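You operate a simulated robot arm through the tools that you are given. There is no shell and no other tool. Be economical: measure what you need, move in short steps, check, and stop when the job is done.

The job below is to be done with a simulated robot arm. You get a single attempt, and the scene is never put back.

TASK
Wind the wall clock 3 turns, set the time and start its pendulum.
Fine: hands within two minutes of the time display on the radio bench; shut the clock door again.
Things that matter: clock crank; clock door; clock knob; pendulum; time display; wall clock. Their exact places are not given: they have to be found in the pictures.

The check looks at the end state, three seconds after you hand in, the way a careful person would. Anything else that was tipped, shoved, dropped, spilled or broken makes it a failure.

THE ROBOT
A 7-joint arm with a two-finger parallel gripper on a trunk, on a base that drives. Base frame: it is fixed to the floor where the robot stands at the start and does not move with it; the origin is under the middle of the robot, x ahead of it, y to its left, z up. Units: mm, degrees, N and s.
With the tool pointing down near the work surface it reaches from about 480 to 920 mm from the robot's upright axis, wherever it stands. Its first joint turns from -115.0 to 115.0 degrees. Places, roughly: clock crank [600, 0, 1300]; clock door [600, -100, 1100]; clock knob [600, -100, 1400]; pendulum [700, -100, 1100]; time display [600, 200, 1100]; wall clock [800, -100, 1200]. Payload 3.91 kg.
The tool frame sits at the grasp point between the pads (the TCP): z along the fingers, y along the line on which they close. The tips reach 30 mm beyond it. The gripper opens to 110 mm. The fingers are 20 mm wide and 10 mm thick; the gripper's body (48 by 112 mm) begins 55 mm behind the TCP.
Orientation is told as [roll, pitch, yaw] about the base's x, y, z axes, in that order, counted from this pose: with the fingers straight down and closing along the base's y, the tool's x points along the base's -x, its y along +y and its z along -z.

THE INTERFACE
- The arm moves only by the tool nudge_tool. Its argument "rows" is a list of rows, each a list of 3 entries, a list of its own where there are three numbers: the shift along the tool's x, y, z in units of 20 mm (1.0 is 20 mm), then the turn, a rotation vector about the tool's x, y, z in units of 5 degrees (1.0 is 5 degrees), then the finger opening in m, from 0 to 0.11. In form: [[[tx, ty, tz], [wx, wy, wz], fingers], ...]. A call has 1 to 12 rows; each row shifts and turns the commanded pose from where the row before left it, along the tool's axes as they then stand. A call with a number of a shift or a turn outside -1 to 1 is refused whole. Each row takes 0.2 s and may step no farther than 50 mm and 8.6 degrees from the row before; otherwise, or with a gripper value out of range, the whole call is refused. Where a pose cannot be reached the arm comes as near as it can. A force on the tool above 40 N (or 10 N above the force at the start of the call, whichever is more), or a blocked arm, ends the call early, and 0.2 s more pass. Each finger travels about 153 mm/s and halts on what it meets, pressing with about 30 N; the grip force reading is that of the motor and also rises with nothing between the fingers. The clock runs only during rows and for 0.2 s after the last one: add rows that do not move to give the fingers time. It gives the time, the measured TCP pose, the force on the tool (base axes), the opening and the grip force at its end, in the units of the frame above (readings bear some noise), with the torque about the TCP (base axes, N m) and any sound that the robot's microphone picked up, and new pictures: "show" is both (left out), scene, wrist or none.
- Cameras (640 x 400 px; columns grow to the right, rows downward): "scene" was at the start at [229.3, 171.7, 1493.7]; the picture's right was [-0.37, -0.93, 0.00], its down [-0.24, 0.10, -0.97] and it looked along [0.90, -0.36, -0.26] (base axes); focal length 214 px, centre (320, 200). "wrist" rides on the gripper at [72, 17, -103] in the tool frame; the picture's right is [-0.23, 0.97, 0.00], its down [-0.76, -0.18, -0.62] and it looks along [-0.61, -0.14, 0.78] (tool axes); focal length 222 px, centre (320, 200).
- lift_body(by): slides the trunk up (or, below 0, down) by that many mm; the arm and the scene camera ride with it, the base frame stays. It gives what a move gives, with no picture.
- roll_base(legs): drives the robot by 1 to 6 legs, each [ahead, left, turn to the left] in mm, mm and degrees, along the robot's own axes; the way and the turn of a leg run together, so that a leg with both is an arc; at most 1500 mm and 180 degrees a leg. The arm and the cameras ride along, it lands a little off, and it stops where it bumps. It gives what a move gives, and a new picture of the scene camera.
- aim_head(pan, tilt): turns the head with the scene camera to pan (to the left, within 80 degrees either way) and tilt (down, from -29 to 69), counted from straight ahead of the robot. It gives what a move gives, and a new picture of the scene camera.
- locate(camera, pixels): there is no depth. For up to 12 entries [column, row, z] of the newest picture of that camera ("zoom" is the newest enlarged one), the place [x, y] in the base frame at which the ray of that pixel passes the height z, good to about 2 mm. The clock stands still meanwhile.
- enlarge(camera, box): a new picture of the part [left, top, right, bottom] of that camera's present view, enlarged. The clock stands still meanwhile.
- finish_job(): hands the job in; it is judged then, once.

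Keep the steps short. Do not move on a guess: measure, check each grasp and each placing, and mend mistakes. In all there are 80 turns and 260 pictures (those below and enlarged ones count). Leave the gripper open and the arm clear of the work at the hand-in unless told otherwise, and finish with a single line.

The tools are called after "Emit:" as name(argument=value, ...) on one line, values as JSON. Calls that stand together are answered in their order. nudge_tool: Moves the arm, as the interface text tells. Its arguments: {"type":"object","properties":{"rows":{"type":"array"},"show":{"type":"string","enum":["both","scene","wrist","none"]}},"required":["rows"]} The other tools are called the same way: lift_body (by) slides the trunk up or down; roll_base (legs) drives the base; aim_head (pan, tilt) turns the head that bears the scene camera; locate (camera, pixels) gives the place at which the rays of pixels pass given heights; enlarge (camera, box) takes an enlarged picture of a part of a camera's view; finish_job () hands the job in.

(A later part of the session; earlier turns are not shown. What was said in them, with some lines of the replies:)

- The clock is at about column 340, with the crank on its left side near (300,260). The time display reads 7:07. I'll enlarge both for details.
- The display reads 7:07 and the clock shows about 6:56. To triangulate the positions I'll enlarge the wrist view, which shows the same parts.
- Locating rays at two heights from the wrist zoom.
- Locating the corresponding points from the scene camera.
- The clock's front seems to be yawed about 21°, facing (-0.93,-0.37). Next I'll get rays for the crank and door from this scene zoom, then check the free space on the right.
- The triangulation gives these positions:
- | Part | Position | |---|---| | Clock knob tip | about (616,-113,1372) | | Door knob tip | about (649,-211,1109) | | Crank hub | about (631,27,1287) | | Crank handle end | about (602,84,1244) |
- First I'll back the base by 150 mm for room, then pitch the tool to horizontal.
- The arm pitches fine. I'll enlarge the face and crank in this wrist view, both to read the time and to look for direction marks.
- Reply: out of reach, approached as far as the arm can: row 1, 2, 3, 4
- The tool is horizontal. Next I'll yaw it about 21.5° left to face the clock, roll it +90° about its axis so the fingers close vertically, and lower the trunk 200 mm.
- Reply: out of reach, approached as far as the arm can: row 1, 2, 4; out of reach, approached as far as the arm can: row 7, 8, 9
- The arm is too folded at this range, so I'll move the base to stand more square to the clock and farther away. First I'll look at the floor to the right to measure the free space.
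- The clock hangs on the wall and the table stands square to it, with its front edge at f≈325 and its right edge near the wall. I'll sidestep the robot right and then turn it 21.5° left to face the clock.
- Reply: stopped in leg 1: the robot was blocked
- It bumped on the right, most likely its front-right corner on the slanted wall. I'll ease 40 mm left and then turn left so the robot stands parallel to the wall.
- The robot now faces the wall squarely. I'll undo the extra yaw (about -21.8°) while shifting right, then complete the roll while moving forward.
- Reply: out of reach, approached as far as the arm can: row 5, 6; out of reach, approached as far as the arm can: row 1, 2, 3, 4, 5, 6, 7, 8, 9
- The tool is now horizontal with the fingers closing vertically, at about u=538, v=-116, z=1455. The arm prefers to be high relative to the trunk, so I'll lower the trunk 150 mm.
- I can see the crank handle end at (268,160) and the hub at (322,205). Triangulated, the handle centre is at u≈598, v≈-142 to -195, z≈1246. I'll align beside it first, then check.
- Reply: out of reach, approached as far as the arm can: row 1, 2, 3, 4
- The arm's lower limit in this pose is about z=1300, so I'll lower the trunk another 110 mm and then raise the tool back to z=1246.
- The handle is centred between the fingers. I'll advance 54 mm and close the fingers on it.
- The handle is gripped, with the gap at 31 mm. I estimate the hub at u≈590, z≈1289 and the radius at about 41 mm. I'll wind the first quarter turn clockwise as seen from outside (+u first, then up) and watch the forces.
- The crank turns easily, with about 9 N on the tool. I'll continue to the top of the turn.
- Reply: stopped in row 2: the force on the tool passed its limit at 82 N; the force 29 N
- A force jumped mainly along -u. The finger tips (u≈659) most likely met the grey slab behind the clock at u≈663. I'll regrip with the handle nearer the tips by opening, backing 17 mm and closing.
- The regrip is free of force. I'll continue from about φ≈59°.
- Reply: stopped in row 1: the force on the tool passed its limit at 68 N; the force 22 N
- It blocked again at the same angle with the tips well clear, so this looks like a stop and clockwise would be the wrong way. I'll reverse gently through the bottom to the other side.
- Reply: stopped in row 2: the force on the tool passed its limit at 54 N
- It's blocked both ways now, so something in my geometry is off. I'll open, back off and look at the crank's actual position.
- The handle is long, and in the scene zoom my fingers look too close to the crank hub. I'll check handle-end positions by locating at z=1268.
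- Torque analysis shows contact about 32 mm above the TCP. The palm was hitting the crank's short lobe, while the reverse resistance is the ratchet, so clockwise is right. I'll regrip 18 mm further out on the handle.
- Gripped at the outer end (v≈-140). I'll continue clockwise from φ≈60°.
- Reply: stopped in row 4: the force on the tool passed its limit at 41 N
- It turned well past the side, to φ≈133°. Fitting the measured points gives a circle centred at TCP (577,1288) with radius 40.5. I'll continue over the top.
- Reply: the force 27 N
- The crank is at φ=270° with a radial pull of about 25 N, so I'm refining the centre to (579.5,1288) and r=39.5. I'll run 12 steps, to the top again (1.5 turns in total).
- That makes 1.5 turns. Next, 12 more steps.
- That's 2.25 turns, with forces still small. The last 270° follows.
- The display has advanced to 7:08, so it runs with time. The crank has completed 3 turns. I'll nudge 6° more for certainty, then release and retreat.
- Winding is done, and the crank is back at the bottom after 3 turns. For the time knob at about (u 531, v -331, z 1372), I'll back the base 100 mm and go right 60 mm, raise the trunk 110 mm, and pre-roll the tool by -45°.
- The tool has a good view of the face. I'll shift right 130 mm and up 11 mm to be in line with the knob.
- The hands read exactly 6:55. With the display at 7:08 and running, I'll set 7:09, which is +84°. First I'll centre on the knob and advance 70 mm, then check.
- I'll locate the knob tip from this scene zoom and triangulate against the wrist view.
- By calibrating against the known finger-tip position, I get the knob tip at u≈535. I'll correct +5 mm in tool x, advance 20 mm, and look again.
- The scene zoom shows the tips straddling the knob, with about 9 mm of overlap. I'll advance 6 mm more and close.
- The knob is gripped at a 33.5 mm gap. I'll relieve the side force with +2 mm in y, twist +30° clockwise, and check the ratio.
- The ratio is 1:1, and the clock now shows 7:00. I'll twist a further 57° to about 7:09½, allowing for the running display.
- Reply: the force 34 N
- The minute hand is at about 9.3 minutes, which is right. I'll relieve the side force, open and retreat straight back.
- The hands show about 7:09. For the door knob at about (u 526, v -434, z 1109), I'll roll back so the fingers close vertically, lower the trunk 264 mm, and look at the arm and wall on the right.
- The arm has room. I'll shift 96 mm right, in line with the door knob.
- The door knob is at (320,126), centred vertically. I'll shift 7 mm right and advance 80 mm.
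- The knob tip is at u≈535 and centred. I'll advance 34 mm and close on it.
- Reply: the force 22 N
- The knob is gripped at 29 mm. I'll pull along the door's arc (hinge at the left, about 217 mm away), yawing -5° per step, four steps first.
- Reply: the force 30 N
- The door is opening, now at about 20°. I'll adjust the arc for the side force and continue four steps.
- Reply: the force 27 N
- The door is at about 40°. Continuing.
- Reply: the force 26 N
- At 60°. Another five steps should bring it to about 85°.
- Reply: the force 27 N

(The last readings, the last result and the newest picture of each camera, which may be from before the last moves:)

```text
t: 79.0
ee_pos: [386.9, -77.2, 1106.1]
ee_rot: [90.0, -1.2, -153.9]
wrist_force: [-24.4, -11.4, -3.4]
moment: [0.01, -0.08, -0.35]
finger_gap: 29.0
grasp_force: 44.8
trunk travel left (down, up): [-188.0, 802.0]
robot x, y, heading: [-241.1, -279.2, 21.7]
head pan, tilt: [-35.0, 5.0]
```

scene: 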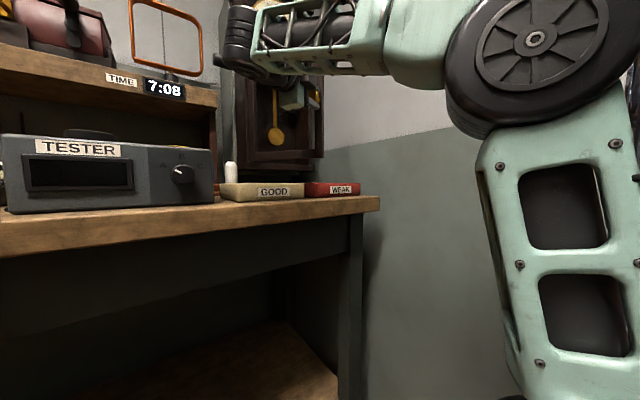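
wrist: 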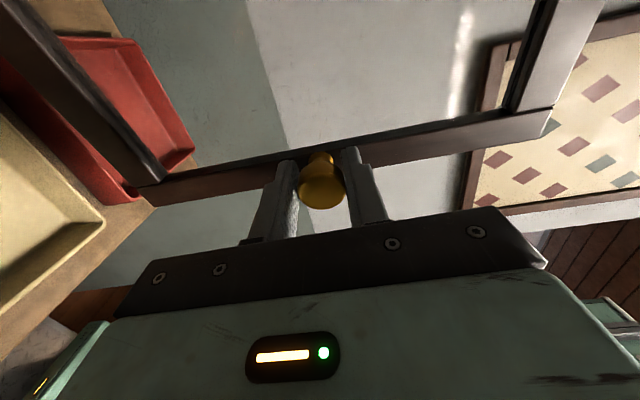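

The door is open about 85°. I'll release the knob and retreat 60 mm away from it, then back the base to come around the door.

Emit:
nudge_tool(rows=[[[0, 0, 0], [0, 0, 0], 0.03], [[0, 0, 0], [0, 0, 0], 0.06], [[0, 0, 0], [0, 0, 0], 0.065], [[0, 0, -1], [0, 0, 0], 0.065], [[0, 0, -1], [0, 0, 0], 0.065], [[0, 0, -1], [0, 0, 0], 0.065]], show="wrist")

Emit:
roll_base(legs=[[-150, 0, 0]])

```text
t: 80.4
ee_pos: [361.0, -25.6, 1101.3]
ee_rot: [90.0, -1.5, -153.7]
wrist_force: [0.3, 0.5, -0.1]
moment: [-0.06, -0.01, 0.0]
finger_gap: 64.7
grasp_force: 0.1
out of reach, approached as far as the arm can: row 6
trunk travel left (down, up): [-188.0, 802.0]
robot x, y, heading: [-239.2, -277.3, 21.8]
head pan, tilt: [-35.0, 5.0]
```

wrist: 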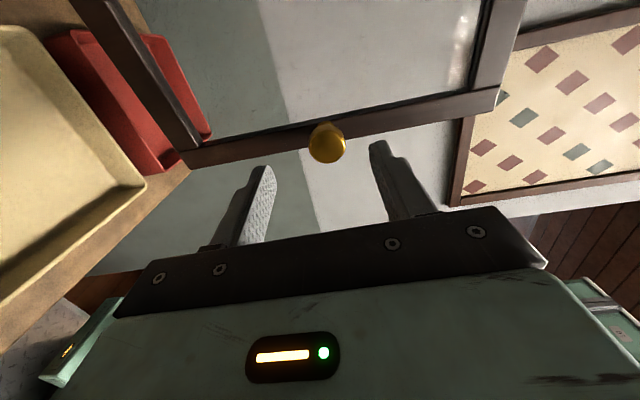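

```text
t: 81.8
ee_pos: [222.1, -79.0, 1101.1]
ee_rot: [90.0, -1.4, -153.6]
wrist_force: [0.3, -0.6, 0.3]
moment: [-0.03, 0.01, 0.01]
finger_gap: 64.9
grasp_force: 0.1
trunk travel left (down, up): [-188.0, 802.0]
robot x, y, heading: [-375.7, -332.4, 21.7]
head pan, tilt: [-35.0, 5.0]
```

scene: 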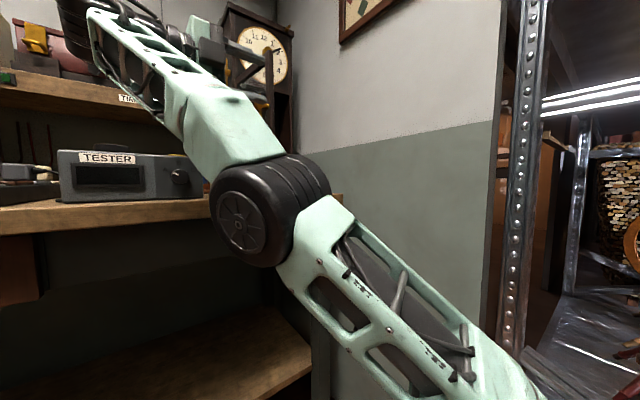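

Clear. Now I'll swing the tool heading back toward the clock while shifting right and forward, staying short of the open door's edge (u≈345).

Emit:
nudge_tool(rows=[[[0.3, 0, 0.63], [0, 1, 0], 0.03], [[0.24, 0, 0.65], [0, 1, 0], 0.0], [[0.18, 0, 0.67], [0, 1, 0], 0.0], [[0.12, 0, 0.68], [0, 1, 0], 0.0], [[0.06, 0, 0.69], [0, 1, 0], 0.0], [[0, 0, 0.69], [0, 1, 0], 0.0], [[-0.06, 0, 0.69], [0, 1, 0], 0.0], [[-0.12, 0, 0.68], [0, 1, 0], 0.0], [[-0.17, 0, 0.67], [0, 1, 0], 0.0], [[-0.23, 0, 0.65], [0, 1, 0], 0.0], [[-0.29, 0, 0.63], [0, 1, 0], 0.0], [[-0.35, 0, 0.6], [0, 1, 0], 0.0]], show="wrist")

Emit:
aim_head(pan=-10, tilt=-5)

```text
t: 84.4
ee_pos: [353.4, -183.2, 1099.6]
ee_rot: [88.8, -0.7, -93.4]
wrist_force: [0.6, 0.1, -0.1]
moment: [-0.01, -0.01, -0.01]
finger_gap: 0.0
grasp_force: 30.3
trunk travel left (down, up): [-188.0, 802.0]
robot x, y, heading: [-378.2, -332.8, 21.6]
head pan, tilt: [-35.0, 5.0]
```

wrist: 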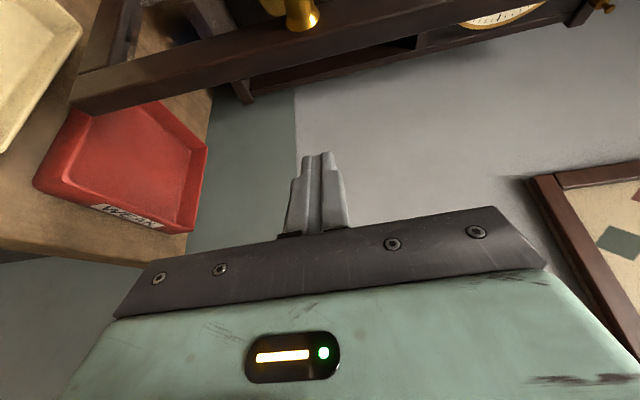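

```text
t: 85.3
ee_pos: [352.0, -183.8, 1099.4]
ee_rot: [88.8, -0.7, -93.7]
wrist_force: [1.0, -0.5, 0.3]
moment: [0.0, 0.01, 0.01]
finger_gap: 0.1
grasp_force: 29.5
trunk travel left (down, up): [-188.0, 802.0]
robot x, y, heading: [-377.7, -333.8, 21.6]
head pan, tilt: [-10.0, -5.0]
```

scene: 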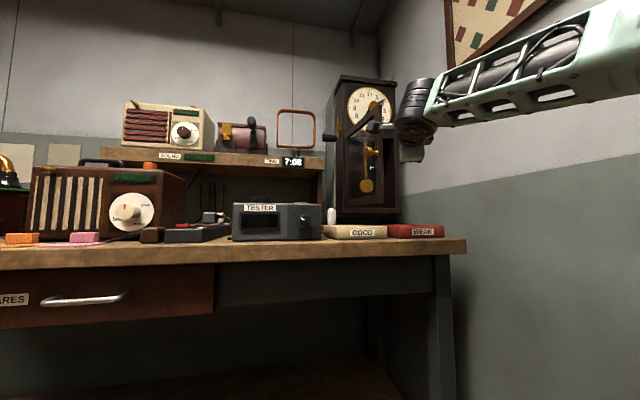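

Now I'll finish the yaw and go to v≈-378, z≈1060, to the right of the bob.

Emit:
nudge_tool(rows=[[[-0.68, -0.4, 0.3], [0, 1, 0], 0.0], [[-0.7, -0.4, 0.25], [0, 1, 0], 0.0], [[-0.72, -0.4, 0.2], [0, 1, 0], 0.0], [[-0.74, -0.4, 0.13], [0, 1, 0], 0.0], [[-0.75, -0.4, 0.07], [0, 1, 0], 0.0]], show="both")

Emit:
enlarge(camera="scene", box=[310, 60, 470, 230])

Emit:
enlarge(camera="wrist", box=[160, 0, 480, 200])

```text
t: 86.5
ee_pos: [379.3, -253.7, 1060.3]
ee_rot: [88.8, -0.1, -68.5]
wrist_force: [-0.6, -0.2, -0.4]
moment: [0.0, -0.05, 0.01]
finger_gap: 0.0
grasp_force: 30.2
trunk travel left (down, up): [-188.0, 802.0]
robot x, y, heading: [-378.8, -333.9, 21.9]
head pan, tilt: [-10.0, -5.0]
```

scene: 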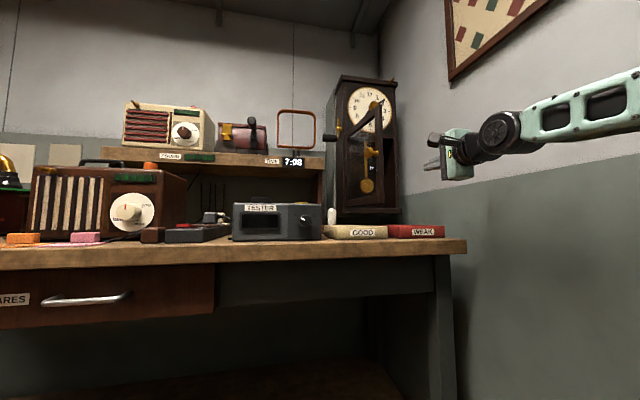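
wrist: 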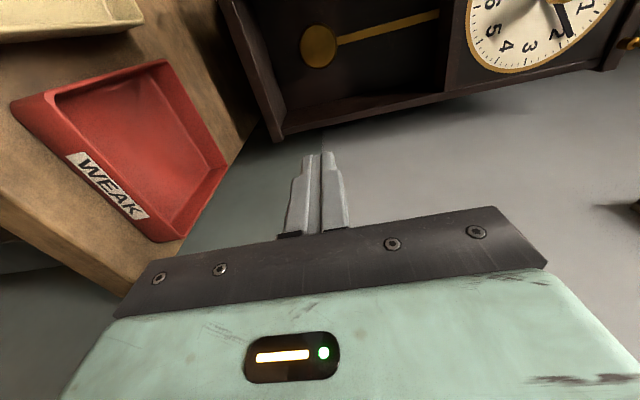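

```text
2.35 times, centred on (390, 145) of scene
```

zoom: 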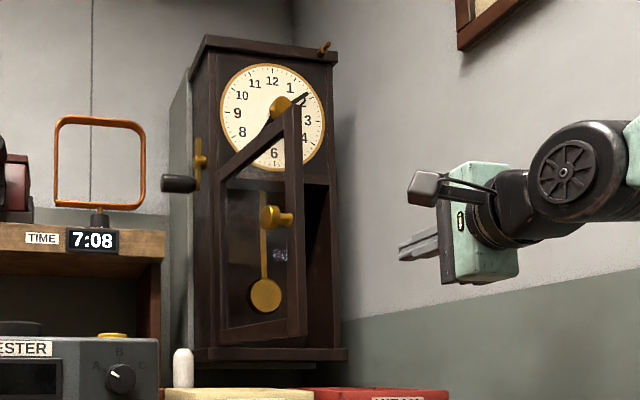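

```text
2.00 times, centred on (320, 100) of wrist
```

zoom: 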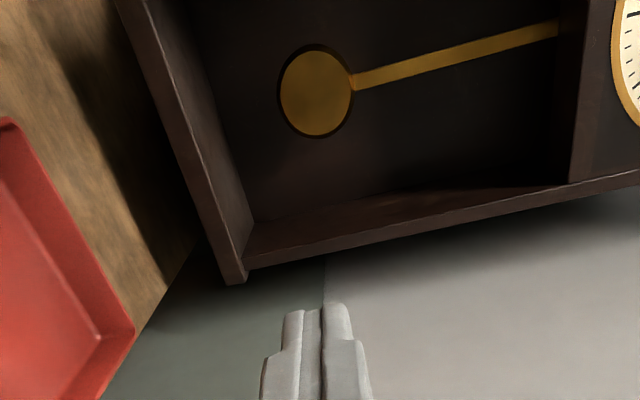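

The bob is at v≈-333, z≈1060 with a radius of about 32 mm, and the case's right inner side is near v=-432. I'll shift 17 mm right and drive the base forward 220 mm.

Emit:
nudge_tool(rows=[[[-0.85, 0, 0], [0, 0, 0], 0.0]], show="none")

Emit:
roll_base(legs=[[220, 0, 0]])

Emit:
nudge_tool(rows=[[[0, 0, 0], [0, 0, 0], 0.0]], show="wrist")

Emit:
enlarge(camera="wrist", box=[160, 0, 480, 200])

```text
t: 86.9
ee_pos: [385.2, -268.3, 1058.9]
ee_rot: [88.5, -0.2, -68.7]
wrist_force: [0.0, -0.3, 0.6]
moment: [0.02, -0.01, -0.03]
finger_gap: 0.0
grasp_force: 30.3
trunk travel left (down, up): [-188.0, 802.0]
robot x, y, heading: [-378.3, -331.8, 21.7]
head pan, tilt: [-10.0, -5.0]
```

```text
t: 88.6
ee_pos: [593.2, -183.7, 1059.4]
ee_rot: [88.5, -0.2, -68.4]
wrist_force: [0.8, 0.5, -0.4]
moment: [0.02, -0.01, -0.02]
finger_gap: 0.0
grasp_force: 30.0
trunk travel left (down, up): [-188.0, 802.0]
robot x, y, heading: [-171.0, -250.5, 21.8]
head pan, tilt: [-10.0, -5.0]
```

scene: 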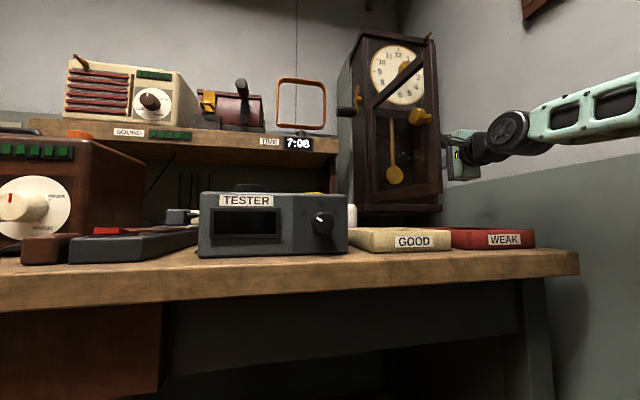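

```text
t: 89.0
ee_pos: [593.0, -183.6, 1059.5]
ee_rot: [88.5, -0.2, -68.4]
wrist_force: [-0.1, 0.6, -0.4]
moment: [0.0, 0.0, -0.01]
finger_gap: 0.2
grasp_force: 29.7
trunk travel left (down, up): [-188.0, 802.0]
robot x, y, heading: [-171.6, -248.5, 22.0]
head pan, tilt: [-10.0, -5.0]
```

wrist: 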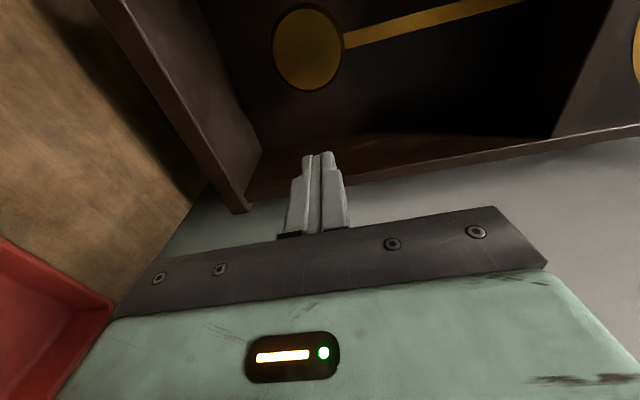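

```text
2.00 times, centred on (320, 100) of wrist
```

zoom: 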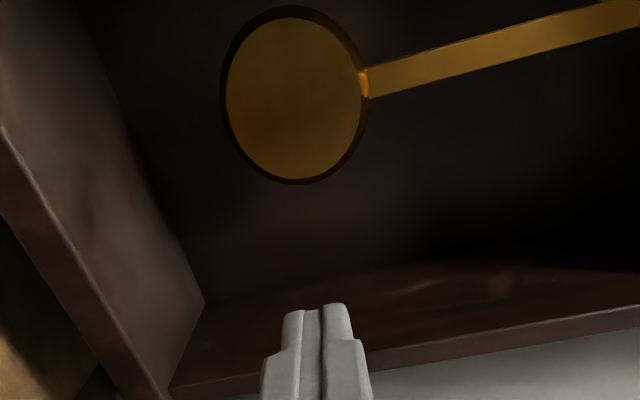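

The bob is at u≈603, v≈-331, z≈1060, and the fingers are at v≈-388, clear to its right. I'll advance 106 mm into the case.

Emit:
nudge_tool(rows=[[[0, 0, 1], [0, 0, 0], 0.0], [[0, 0.05, 1], [0, 0, 0], 0.0], [[0, 0.05, 1], [0, 0, 0], 0.0], [[0, 0.05, 1], [0, 0, 0], 0.0], [[0, 0.05, 1], [0, 0, 0], 0.0], [[0, 0, 0.3], [0, 0, 0], 0.0]], show="both")

```text
t: 90.4
ee_pos: [686.6, -145.9, 1059.4]
ee_rot: [88.6, -0.1, -68.4]
wrist_force: [0.3, 0.7, 1.0]
moment: [0.03, 0.01, -0.01]
finger_gap: 0.0
grasp_force: 29.6
out of reach, approached as far as the arm can: row 5
trunk travel left (down, up): [-188.0, 802.0]
robot x, y, heading: [-169.6, -251.6, 22.1]
head pan, tilt: [-10.0, -5.0]
```

scene: 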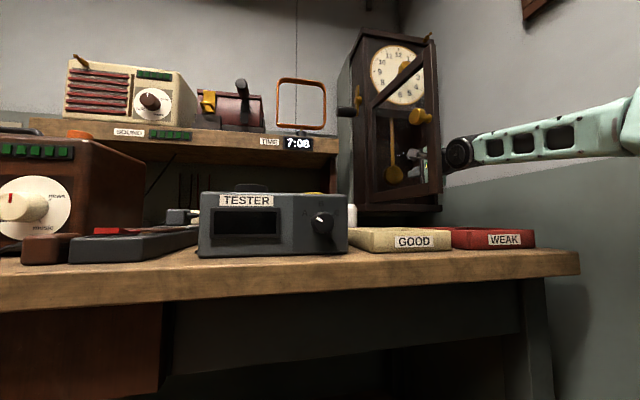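
wrist: 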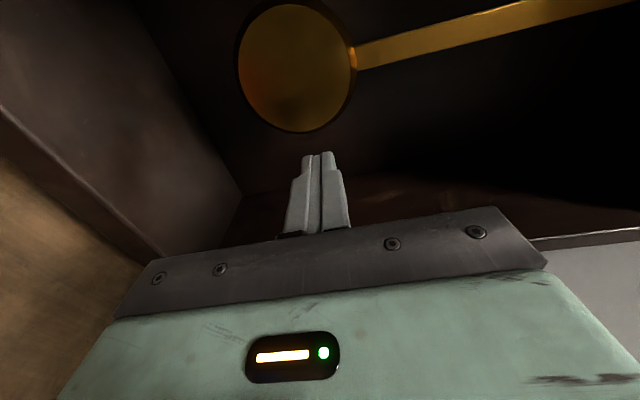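

The fingers are inside, right of the bob, but the tips (u≈615) are barely at its plane and the arm is at full reach. I'll drive the base 25 mm forward.

Emit:
roll_base(legs=[[25, 0, 0]])

Emit:
nudge_tool(rows=[[[0, 0, 0], [0, 0, 0], 0.0]], show="wrist")

Emit:
enlarge(camera="scene", box=[330, 20, 490, 220])

```text
t: 91.2
ee_pos: [710.4, -135.6, 1058.8]
ee_rot: [88.6, -0.1, -68.3]
wrist_force: [0.4, 0.2, -0.4]
moment: [0.01, 0.01, 0.01]
finger_gap: 0.0
grasp_force: 30.2
trunk travel left (down, up): [-188.0, 802.0]
robot x, y, heading: [-147.4, -236.2, 21.6]
head pan, tilt: [-10.0, -5.0]
```

scene: 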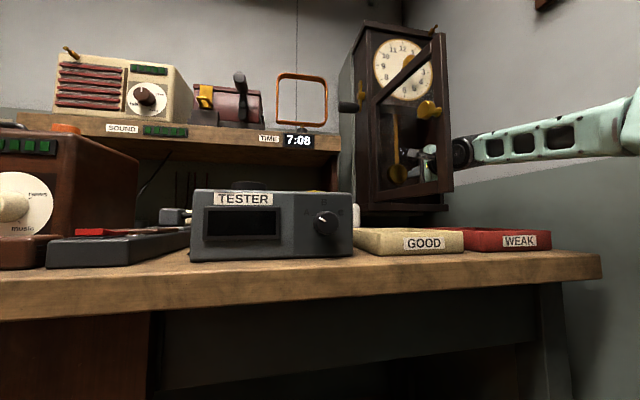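

```text
t: 91.6
ee_pos: [709.4, -135.6, 1059.4]
ee_rot: [88.5, -0.1, -68.4]
wrist_force: [0.2, -0.7, 0.1]
moment: [-0.04, 0.0, -0.02]
finger_gap: 0.3
grasp_force: 29.9
trunk travel left (down, up): [-188.0, 802.0]
robot x, y, heading: [-151.7, -240.1, 22.1]
head pan, tilt: [-10.0, -5.0]
```

wrist: 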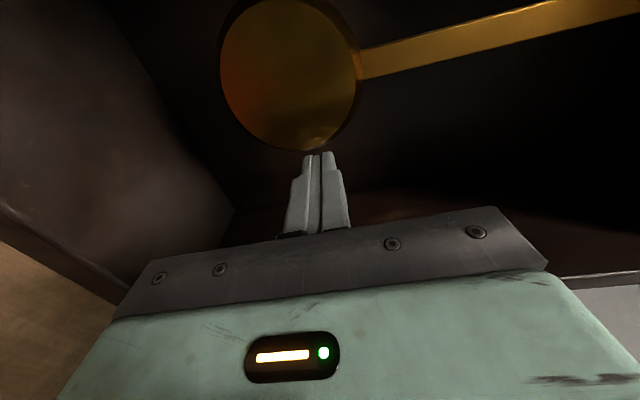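

```text
2.00 times, centred on (410, 120) of scene
```

zoom: 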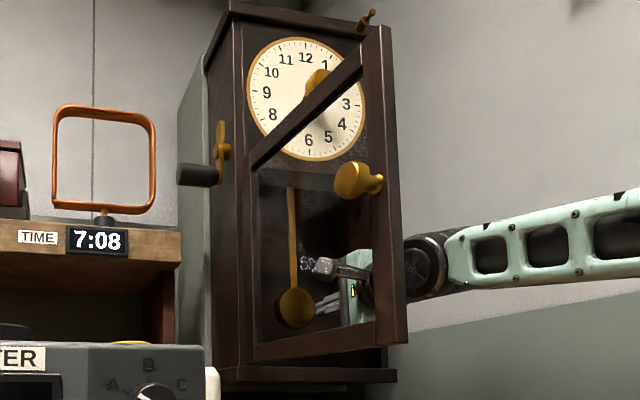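

The tips are now past the bob plane. I'll sweep 44 mm left to deflect the bob by about 29 mm.

Emit:
nudge_tool(rows=[[[0.5, 0, 0], [0, 0, 0], 0.0], [[0.6, 0, 0], [0, 0, 0], 0.0], [[0.6, 0, 0], [0, 0, 0], 0.0], [[0.5, 0, 0], [0, 0, 0], 0.0]], show="wrist")

```text
t: 92.6
ee_pos: [691.0, -96.3, 1059.9]
ee_rot: [88.7, -0.1, -68.4]
wrist_force: [0.1, -0.9, 1.1]
moment: [0.0, -0.03, -0.01]
finger_gap: 0.3
grasp_force: 29.8
trunk travel left (down, up): [-188.0, 802.0]
robot x, y, heading: [-144.7, -236.8, 21.8]
head pan, tilt: [-10.0, -5.0]
```

wrist: 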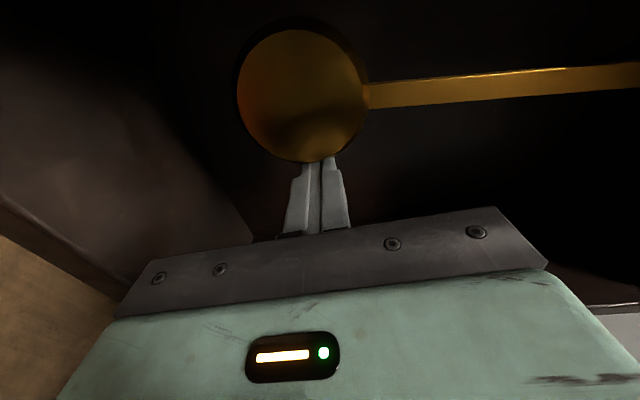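

The bob is deflected, with the rod tilted about 7–8°. I'll add 8 mm and then withdraw swiftly straight out to let it swing.

Emit:
nudge_tool(rows=[[[0.4, 0, 0], [0, 0, 0], 0.0], [[0, 0, -1], [0, 0, 0], 0.0], [[0, 0, -1], [0, 0, 0], 0.0], [[0, 0, -1], [0, 0, 0], 0.0], [[0, 0, -1], [0, 0, 0], 0.0], [[0, 0, -1], [0, 0, 0], 0.0]], show="both")

Emit:
nudge_tool(rows=[[[-0.7, 0, 0], [0, 0, 0], 0.0]], show="wrist")

Emit:
nudge_tool(rows=[[[-0.7, 0, 0], [0, 0, 0], 0.0]], show="wrist")

```text
t: 94.0
ee_pos: [595.6, -127.0, 1060.6]
ee_rot: [88.6, -0.1, -68.3]
wrist_force: [1.1, -0.5, -1.0]
moment: [0.03, -0.01, 0.0]
finger_gap: 0.0
grasp_force: 30.0
out of reach, approached as far as the arm can: row 1
trunk travel left (down, up): [-188.0, 802.0]
robot x, y, heading: [-148.2, -241.6, 21.7]
head pan, tilt: [-10.0, -5.0]
```

scene: 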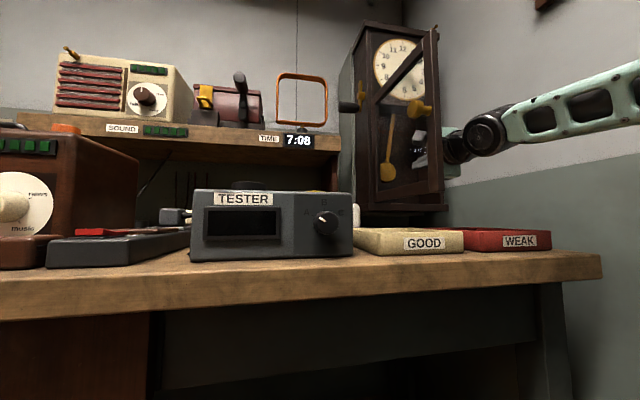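
wrist: 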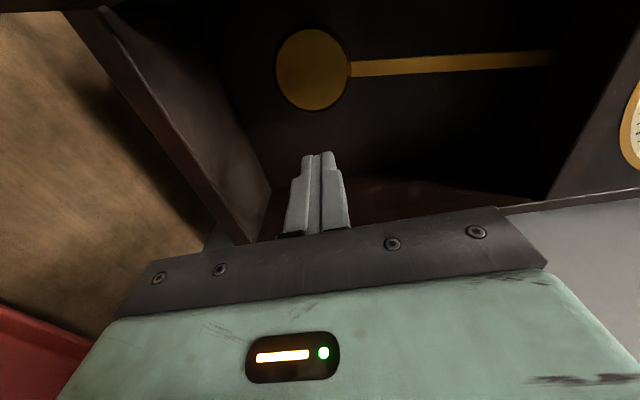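

```text
t: 94.4
ee_pos: [599.6, -139.0, 1060.5]
ee_rot: [88.6, 0.0, -68.4]
wrist_force: [-0.7, 0.2, -0.1]
moment: [0.05, 0.02, 0.03]
finger_gap: 0.0
grasp_force: 30.5
trunk travel left (down, up): [-188.0, 802.0]
robot x, y, heading: [-146.2, -238.7, 22.1]
head pan, tilt: [-10.0, -5.0]
```

wrist: 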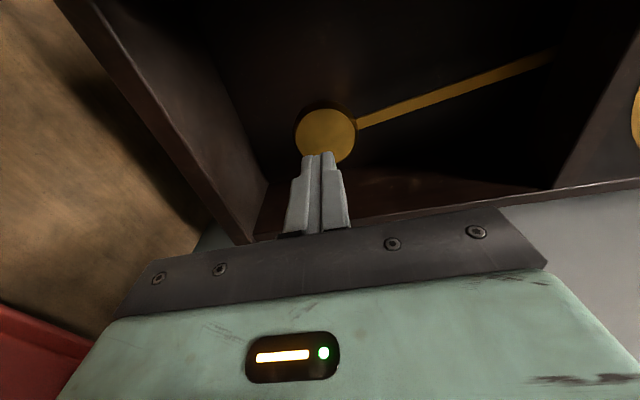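

```text
t: 94.8
ee_pos: [605.8, -152.0, 1060.6]
ee_rot: [88.5, -0.1, -68.4]
wrist_force: [-0.1, 0.6, -0.1]
moment: [-0.02, 0.0, 0.01]
finger_gap: 0.0
grasp_force: 29.8
trunk travel left (down, up): [-188.0, 802.0]
robot x, y, heading: [-145.9, -241.6, 21.9]
head pan, tilt: [-10.0, -5.0]
```

wrist: 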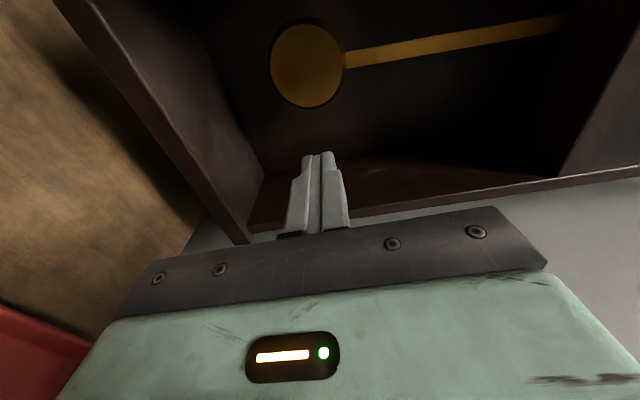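

The pendulum is swinging well, about ±8°. To shut the door I'll back the base 230 mm and move the tool left past the door's free edge.

Emit:
roll_base(legs=[[-230, 0, 0]])

Emit:
nudge_tool(rows=[[[1, 0, 0], [0, 0, 0], 0.0], [[1, 0, 0], [0, 0, 0], 0.0], [[1, 0, 0], [0, 0, 0], 0.0], [[1, 0, 0], [0, 0, 0], 0.0], [[1, 0, 0], [0, 0, 0], 0.0], [[1, 0, 0], [0, 0, 0], 0.0], [[1, 0, 0], [0, 0, 0], 0.0], [[1, 0, 0], [0, 0, 0], 0.0], [[0.8, 0, 0], [0, 0, 0], 0.0]], show="both")

```text
t: 96.5
ee_pos: [389.2, -239.1, 1061.1]
ee_rot: [88.6, -0.1, -68.5]
wrist_force: [0.6, 0.1, -0.6]
moment: [-0.01, 0.01, -0.01]
finger_gap: 0.0
grasp_force: 29.9
trunk travel left (down, up): [-188.0, 802.0]
robot x, y, heading: [-362.3, -324.9, 21.9]
head pan, tilt: [-10.0, -5.0]
```

scene: 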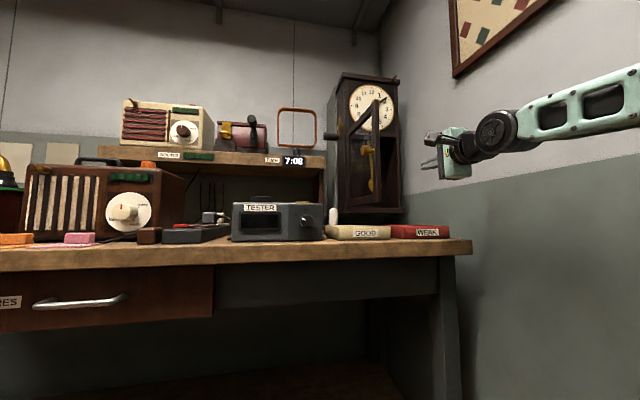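

```text
t: 98.5
ee_pos: [324.4, -74.9, 1060.6]
ee_rot: [88.6, -0.1, -68.5]
wrist_force: [-0.1, -0.6, 0.1]
moment: [-0.01, -0.02, 0.06]
finger_gap: 0.0
grasp_force: 29.7
trunk travel left (down, up): [-188.0, 802.0]
robot x, y, heading: [-364.6, -328.3, 21.9]
head pan, tilt: [-10.0, -5.0]
```

scene: 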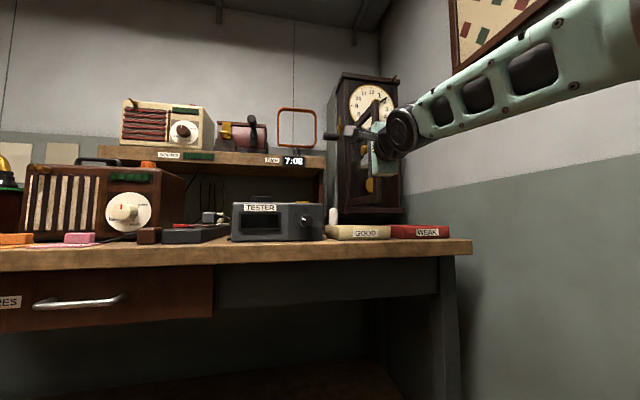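
wrist: 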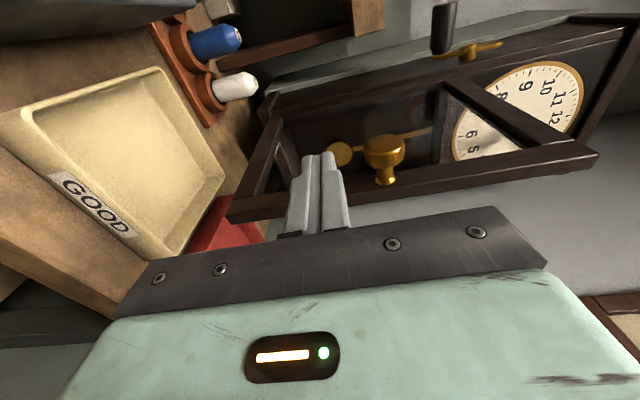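

The fingers are left of the door's free stile, below the knob. I'll move forward and begin sweeping right to swing the door shut, then check.

Emit:
nudge_tool(rows=[[[0, 0, 1], [0, 0, 0], 0.0], [[0, 0, 1], [0, 0, 0], 0.0], [[-0.25, 0, 0.95], [0, 0, 0], 0.0], [[-1, 0, 0], [0, 0, 0], 0.0], [[-1, 0, 0], [0, 0, 0], 0.0], [[-0.9, 0, 0.15], [0, 0, 0], 0.0], [[-0.85, 0, 0.15], [0, 0, 0], 0.0]], show="both")

```text
t: 100.2
ee_pos: [414.7, -126.2, 1059.8]
ee_rot: [88.6, -0.2, -68.5]
wrist_force: [0.1, -0.1, 0.4]
moment: [0.0, 0.01, -0.01]
finger_gap: 0.0
grasp_force: 30.1
trunk travel left (down, up): [-188.0, 802.0]
robot x, y, heading: [-363.5, -327.0, 22.0]
head pan, tilt: [-10.0, -5.0]
```

scene: 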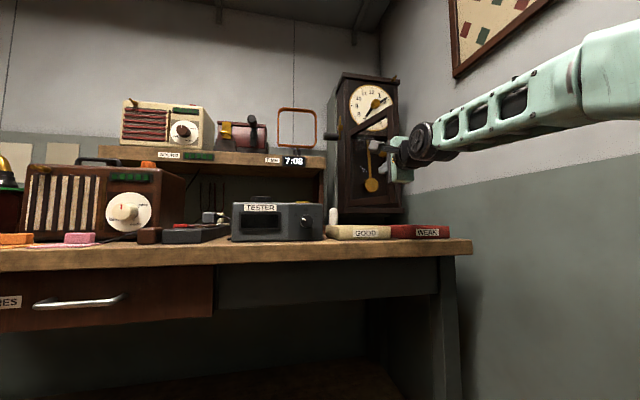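
wrist: 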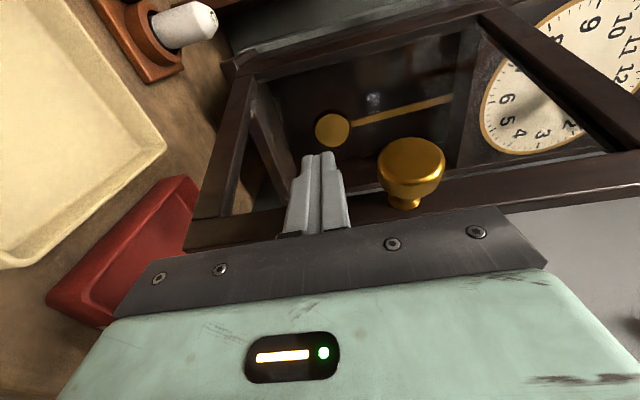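

The door is following (about 65–70°). I'll continue the arc.

Emit:
nudge_tool(rows=[[[-0.8, 0, 0.3], [0, 0, 0], 0.0], [[-0.85, 0, 0.3], [0, 0, 0], 0.0], [[-0.8, 0, 0.45], [0, 0, 0], 0.0], [[-0.75, 0, 0.45], [0, 0, 0], 0.0], [[-0.7, 0, 0.6], [0, 0, 0], 0.0], [[-0.65, 0, 0.55], [0, 0, 0], 0.0]], show="both")

```text
t: 101.5
ee_pos: [447.6, -189.1, 1046.7]
ee_rot: [88.7, -0.1, -68.6]
wrist_force: [-0.2, 0.0, 0.9]
moment: [0.02, -0.03, 0.01]
finger_gap: 0.0
grasp_force: 30.5
out of reach, approached as far as the arm can: row 3, 4, 5, 6
trunk travel left (down, up): [-188.0, 802.0]
robot x, y, heading: [-366.1, -323.8, 21.9]
head pan, tilt: [-10.0, -5.0]
```

scene: 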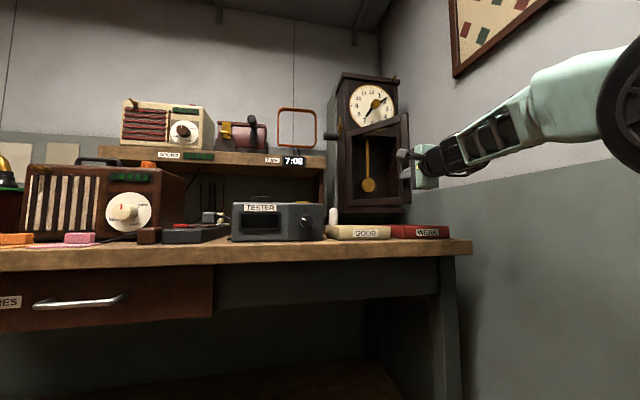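
wrist: 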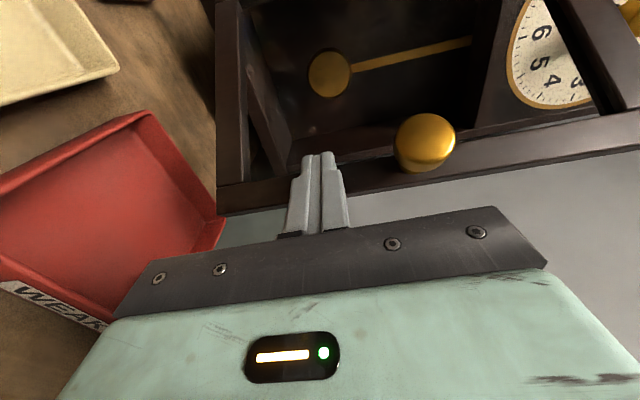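

The arm is at its reach limit with the door at about 55°. I'll drive the base forward 90 mm, which keeps pushing the door gently.

Emit:
roll_base(legs=[[90, 0, 0]])

Emit:
nudge_tool(rows=[[[-0.9, 0.2, 0], [0, 0, 0], 0.0], [[-0.9, 0.2, 0], [0, 0, 0], 0.0], [[-0.9, 0, 0], [0, 0, 0], 0.0]], show="both")

```text
t: 102.7
ee_pos: [531.5, -156.4, 1046.7]
ee_rot: [88.6, -0.1, -68.5]
wrist_force: [-0.9, 0.0, 0.6]
moment: [-0.02, 0.0, 0.0]
finger_gap: 0.3
grasp_force: 29.7
trunk travel left (down, up): [-188.0, 802.0]
robot x, y, heading: [-284.1, -294.6, 21.9]
head pan, tilt: [-10.0, -5.0]
```

scene: 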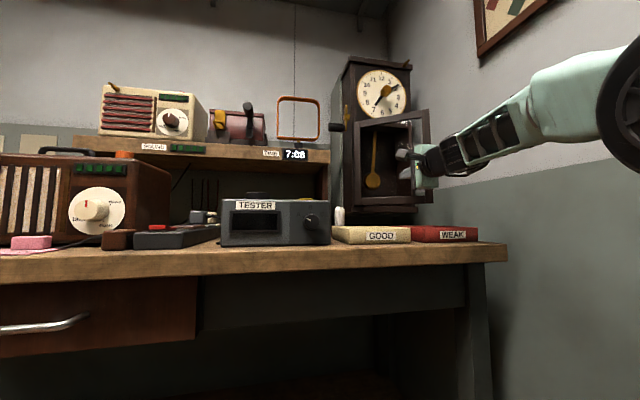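

```text
t: 103.5
ee_pos: [543.6, -208.6, 1052.4]
ee_rot: [88.5, 0.1, -68.7]
wrist_force: [0.4, -1.7, -0.6]
moment: [0.04, -0.02, 0.19]
finger_gap: 0.0
grasp_force: 30.2
out of reach, approached as far as the arm can: row 1, 2
trunk travel left (down, up): [-188.0, 802.0]
robot x, y, heading: [-274.6, -292.2, 21.7]
head pan, tilt: [-10.0, -5.0]
```

scene: 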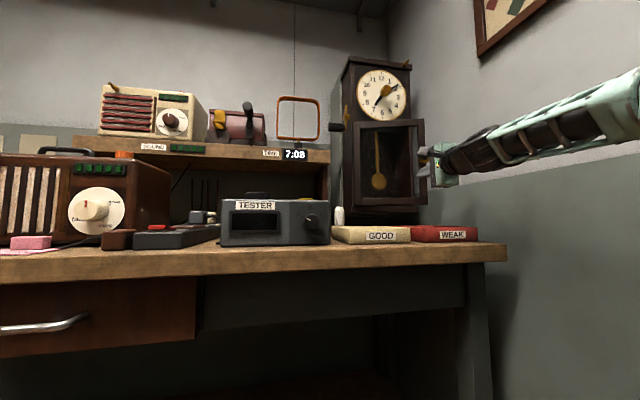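
wrist: 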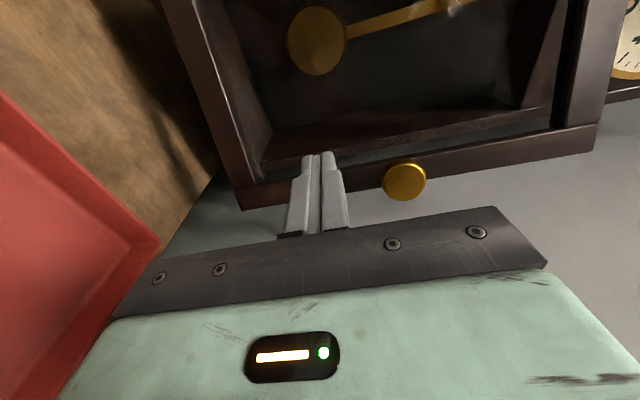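

The door is at about 30°. I'll drive 60 mm forward, then shift right a little.

Emit:
roll_base(legs=[[60, 0, 0]])

Emit:
nudge_tool(rows=[[[-0.5, 0, 0], [0, 0, 0], 0.0], [[-0.5, 0, 0], [0, 0, 0], 0.0]], show="wrist")

```text
t: 104.4
ee_pos: [597.8, -181.7, 1052.6]
ee_rot: [88.6, 0.0, -68.6]
wrist_force: [0.1, -0.2, -0.9]
moment: [0.0, -0.01, 0.0]
finger_gap: 0.0
grasp_force: 30.1
trunk travel left (down, up): [-188.0, 802.0]
robot x, y, heading: [-222.6, -273.5, 21.6]
head pan, tilt: [-10.0, -5.0]
```

scene: 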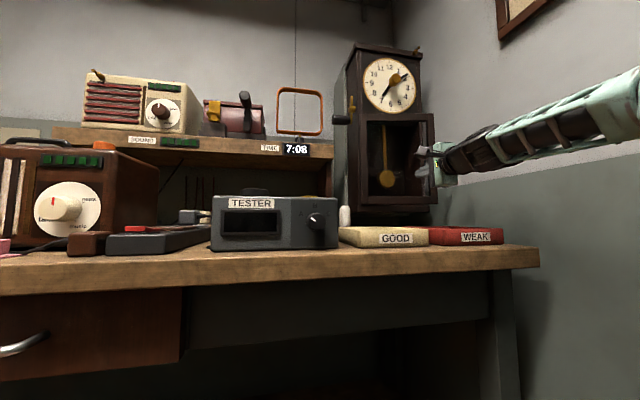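

```text
t: 105.0
ee_pos: [605.4, -201.1, 1052.4]
ee_rot: [88.6, -0.1, -68.5]
wrist_force: [0.8, 0.3, -0.4]
moment: [0.01, 0.02, 0.03]
finger_gap: 0.0
grasp_force: 30.3
trunk travel left (down, up): [-188.0, 802.0]
robot x, y, heading: [-220.9, -274.9, 21.9]
head pan, tilt: [-10.0, -5.0]
```

wrist: 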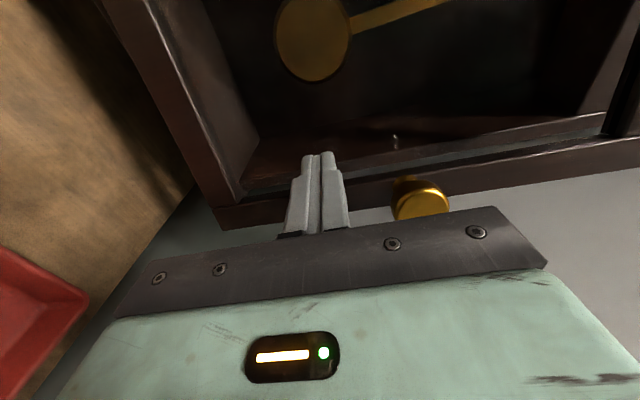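

The door is at about 14°. Now I'll push gently with the arm in small steps until contact.

Emit:
nudge_tool(rows=[[[-0.1, 0, 0.5], [0, 0, 0], 0.0], [[-0.1, 0, 0.5], [0, 0, 0], 0.0], [[0, 0, 0.5], [0, 0, 0], 0.0], [[0, 0, 0.5], [0, 0, 0], 0.0]], show="both")

Emit:
enlarge(camera="scene", box=[320, 30, 480, 230])

```text
t: 106.0
ee_pos: [644.2, -190.4, 1052.7]
ee_rot: [88.6, -0.1, -68.4]
wrist_force: [-0.2, -0.4, -0.9]
moment: [-0.01, 0.01, 0.0]
finger_gap: 0.2
grasp_force: 29.8
trunk travel left (down, up): [-188.0, 802.0]
robot x, y, heading: [-223.9, -270.2, 21.9]
head pan, tilt: [-10.0, -5.0]
```

scene: 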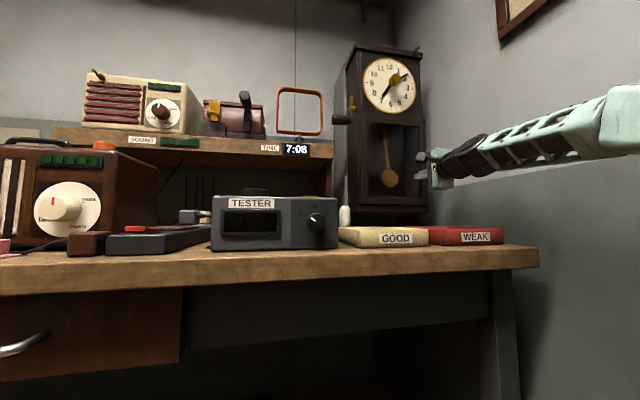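
wrist: 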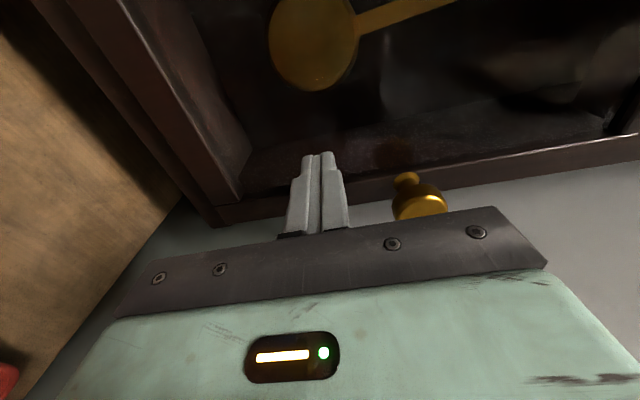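

```text
2.00 times, centred on (400, 130) of scene
```

zoom: 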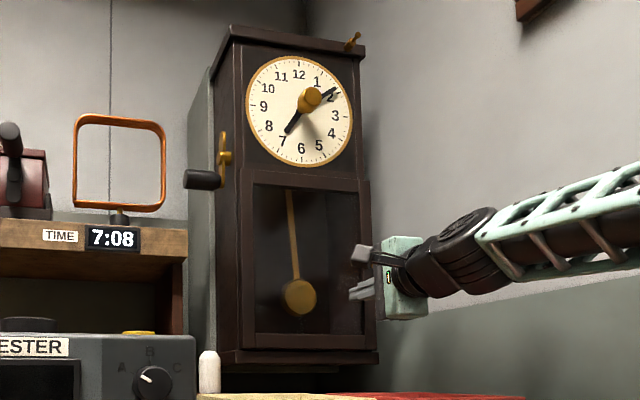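

Nearly shut, with the pendulum still swinging behind the glass. I'll press on in 5 mm steps until it seats.

Emit:
nudge_tool(rows=[[[0, 0, 0.25], [0, 0, 0], 0.0], [[0, 0, 0.25], [0, 0, 0], 0.0], [[0, 0, 0.25], [0, 0, 0], 0.0], [[0, 0, 0.25], [0, 0, 0], 0.0]], show="both")

Emit:
enlarge(camera="wrist", box=[160, 60, 640, 260])

```text
t: 106.4
ee_pos: [644.9, -188.8, 1051.8]
ee_rot: [88.4, -0.3, -68.6]
wrist_force: [-24.2, -8.3, -4.3]
moment: [-0.03, -0.01, 0.3]
finger_gap: 0.2
grasp_force: 29.6
trunk travel left (down, up): [-188.0, 802.0]
robot x, y, heading: [-223.0, -273.5, 21.8]
head pan, tilt: [-10.0, -5.0]
stopped in row 1: the force on the tool passed its limit at 55 N (the readings are from after the stop); the commanded pose is now the measured one
```

scene: 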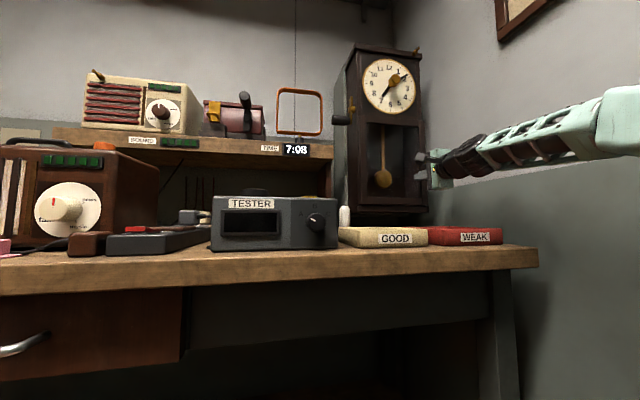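
wrist: 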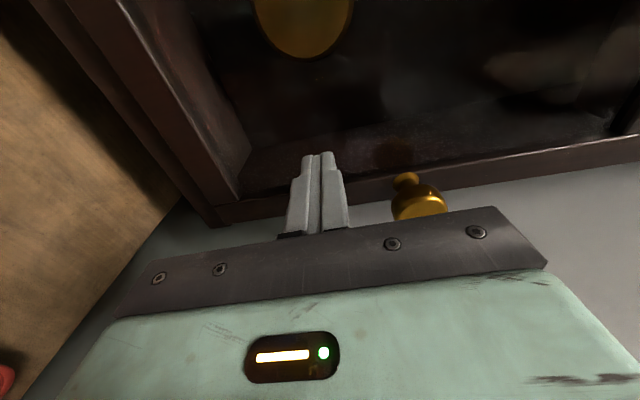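

```text
1.33 times, centred on (400, 160) of wrist
```

zoom: 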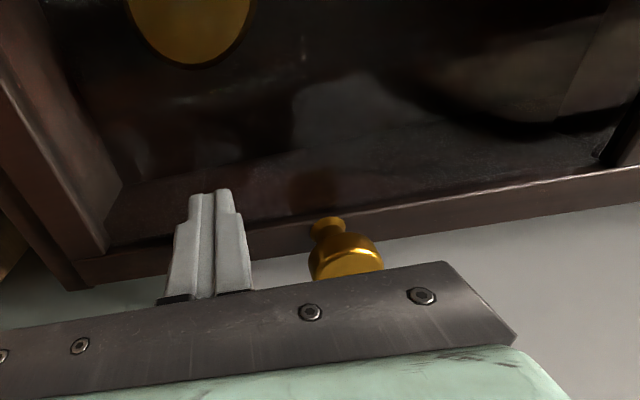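

Firm contact: the door is seated. I'll retreat straight back and inspect.

Emit:
nudge_tool(rows=[[[0, 0, -1], [0, 0, 0], 0.0], [[0, 0, -1], [0, 0, 0], 0.0], [[0, 0, -1], [0, 0, 0], 0.03]], show="none")

Emit:
roll_base(legs=[[-120, 0, 0]])

Emit:
enlarge(camera="scene", box=[300, 40, 460, 230])

Emit:
nudge_tool(rows=[[[0, 0, 0], [0, 0, 0], 0.08], [[0, 0, 0], [0, 0, 0], 0.11], [[0, 0, 0], [0, 0, 0], 0.11]], show="both")

Emit:
enlarge(camera="wrist", box=[200, 0, 520, 200])

```text
t: 107.2
ee_pos: [591.9, -210.9, 1052.5]
ee_rot: [88.3, -0.2, -68.6]
wrist_force: [-0.1, -1.5, -0.2]
moment: [-0.02, -0.03, 0.02]
finger_gap: 30.0
grasp_force: 0.0
trunk travel left (down, up): [-188.0, 802.0]
robot x, y, heading: [-221.9, -272.4, 21.7]
head pan, tilt: [-10.0, -5.0]
```

```text
t: 108.5
ee_pos: [480.3, -255.5, 1052.8]
ee_rot: [88.4, -0.2, -68.5]
wrist_force: [0.1, 0.2, -0.2]
moment: [-0.03, 0.02, 0.0]
finger_gap: 30.0
grasp_force: 0.0
trunk travel left (down, up): [-188.0, 802.0]
robot x, y, heading: [-337.0, -319.3, 21.9]
head pan, tilt: [-10.0, -5.0]
```

scene: 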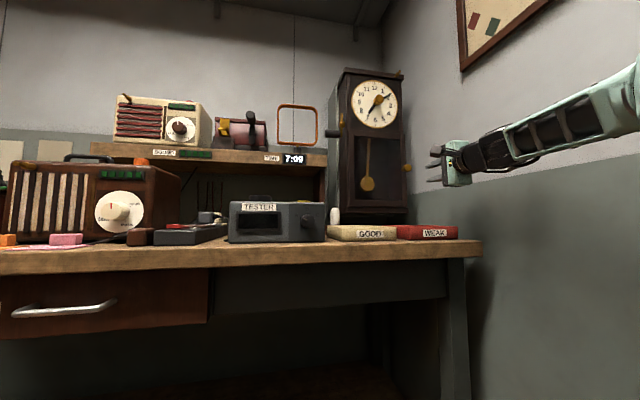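

```text
2.11 times, centred on (380, 135) of scene
```

zoom: 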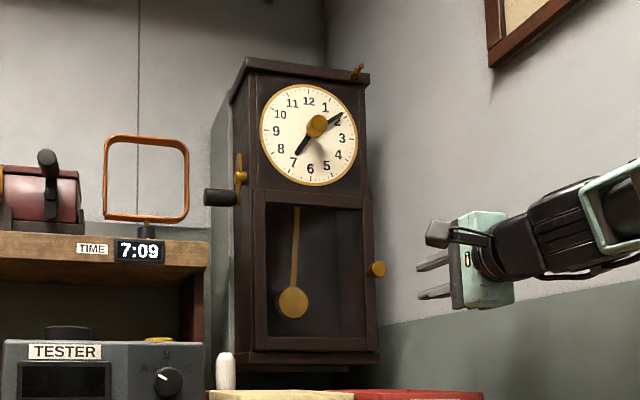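

```text
t: 109.3
ee_pos: [480.5, -255.8, 1053.5]
ee_rot: [88.4, -0.2, -68.6]
wrist_force: [-0.6, -0.6, -1.1]
moment: [-0.01, 0.02, -0.03]
finger_gap: 110.0
grasp_force: 0.0
trunk travel left (down, up): [-188.0, 802.0]
robot x, y, heading: [-336.5, -316.2, 21.8]
head pan, tilt: [-10.0, -5.0]
```

scene: 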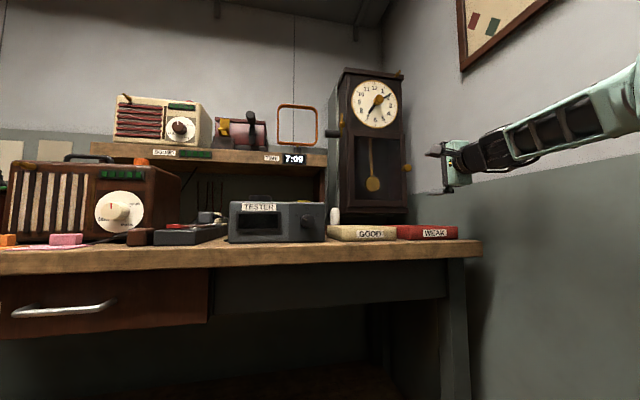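
wrist: 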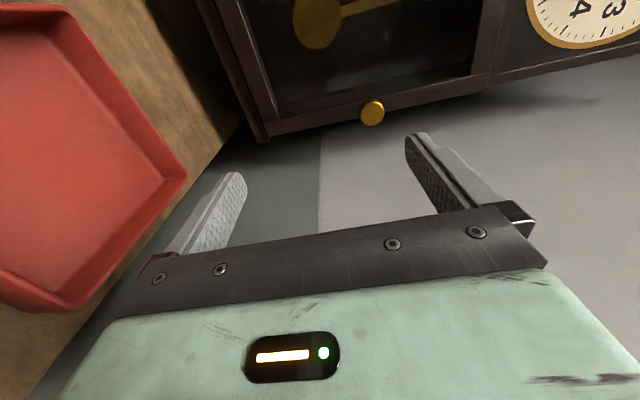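

```text
2.00 times, centred on (360, 100) of wrist
```

zoom: 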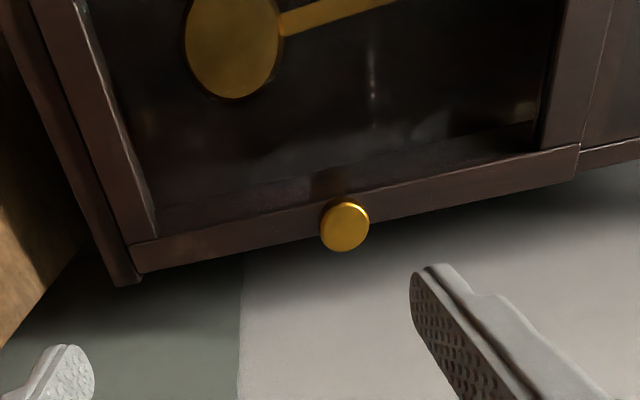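

The door looks flush and the display reads 7:09. One last close look at the hands.

Emit:
enlarge(camera="scene", box=[345, 75, 405, 135])

```text
6.67 times, centred on (375, 105) of scene
```

zoom: 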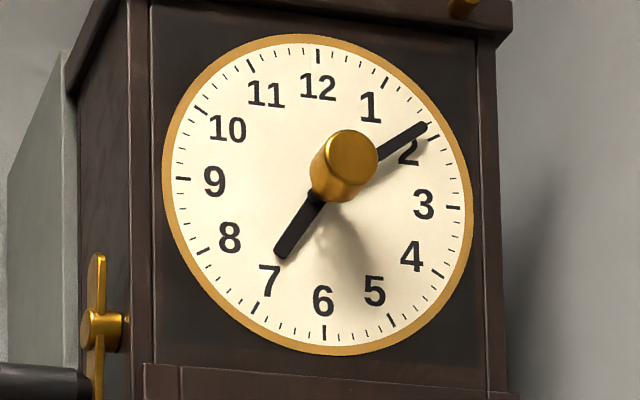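

The hands read about 7:09, matching the display; the pendulum is swinging, the door is shut, and the gripper is open and clear. Handing in.

Emit:
finish_job()

```text
The job is handed in.
```

I wound the clock 3 turns, set it to about 7:09 against a display reading 7:09, started the pendulum swinging and shut the door; early on the robot's base bumped something on its right, probably the wall, with no damage seen.
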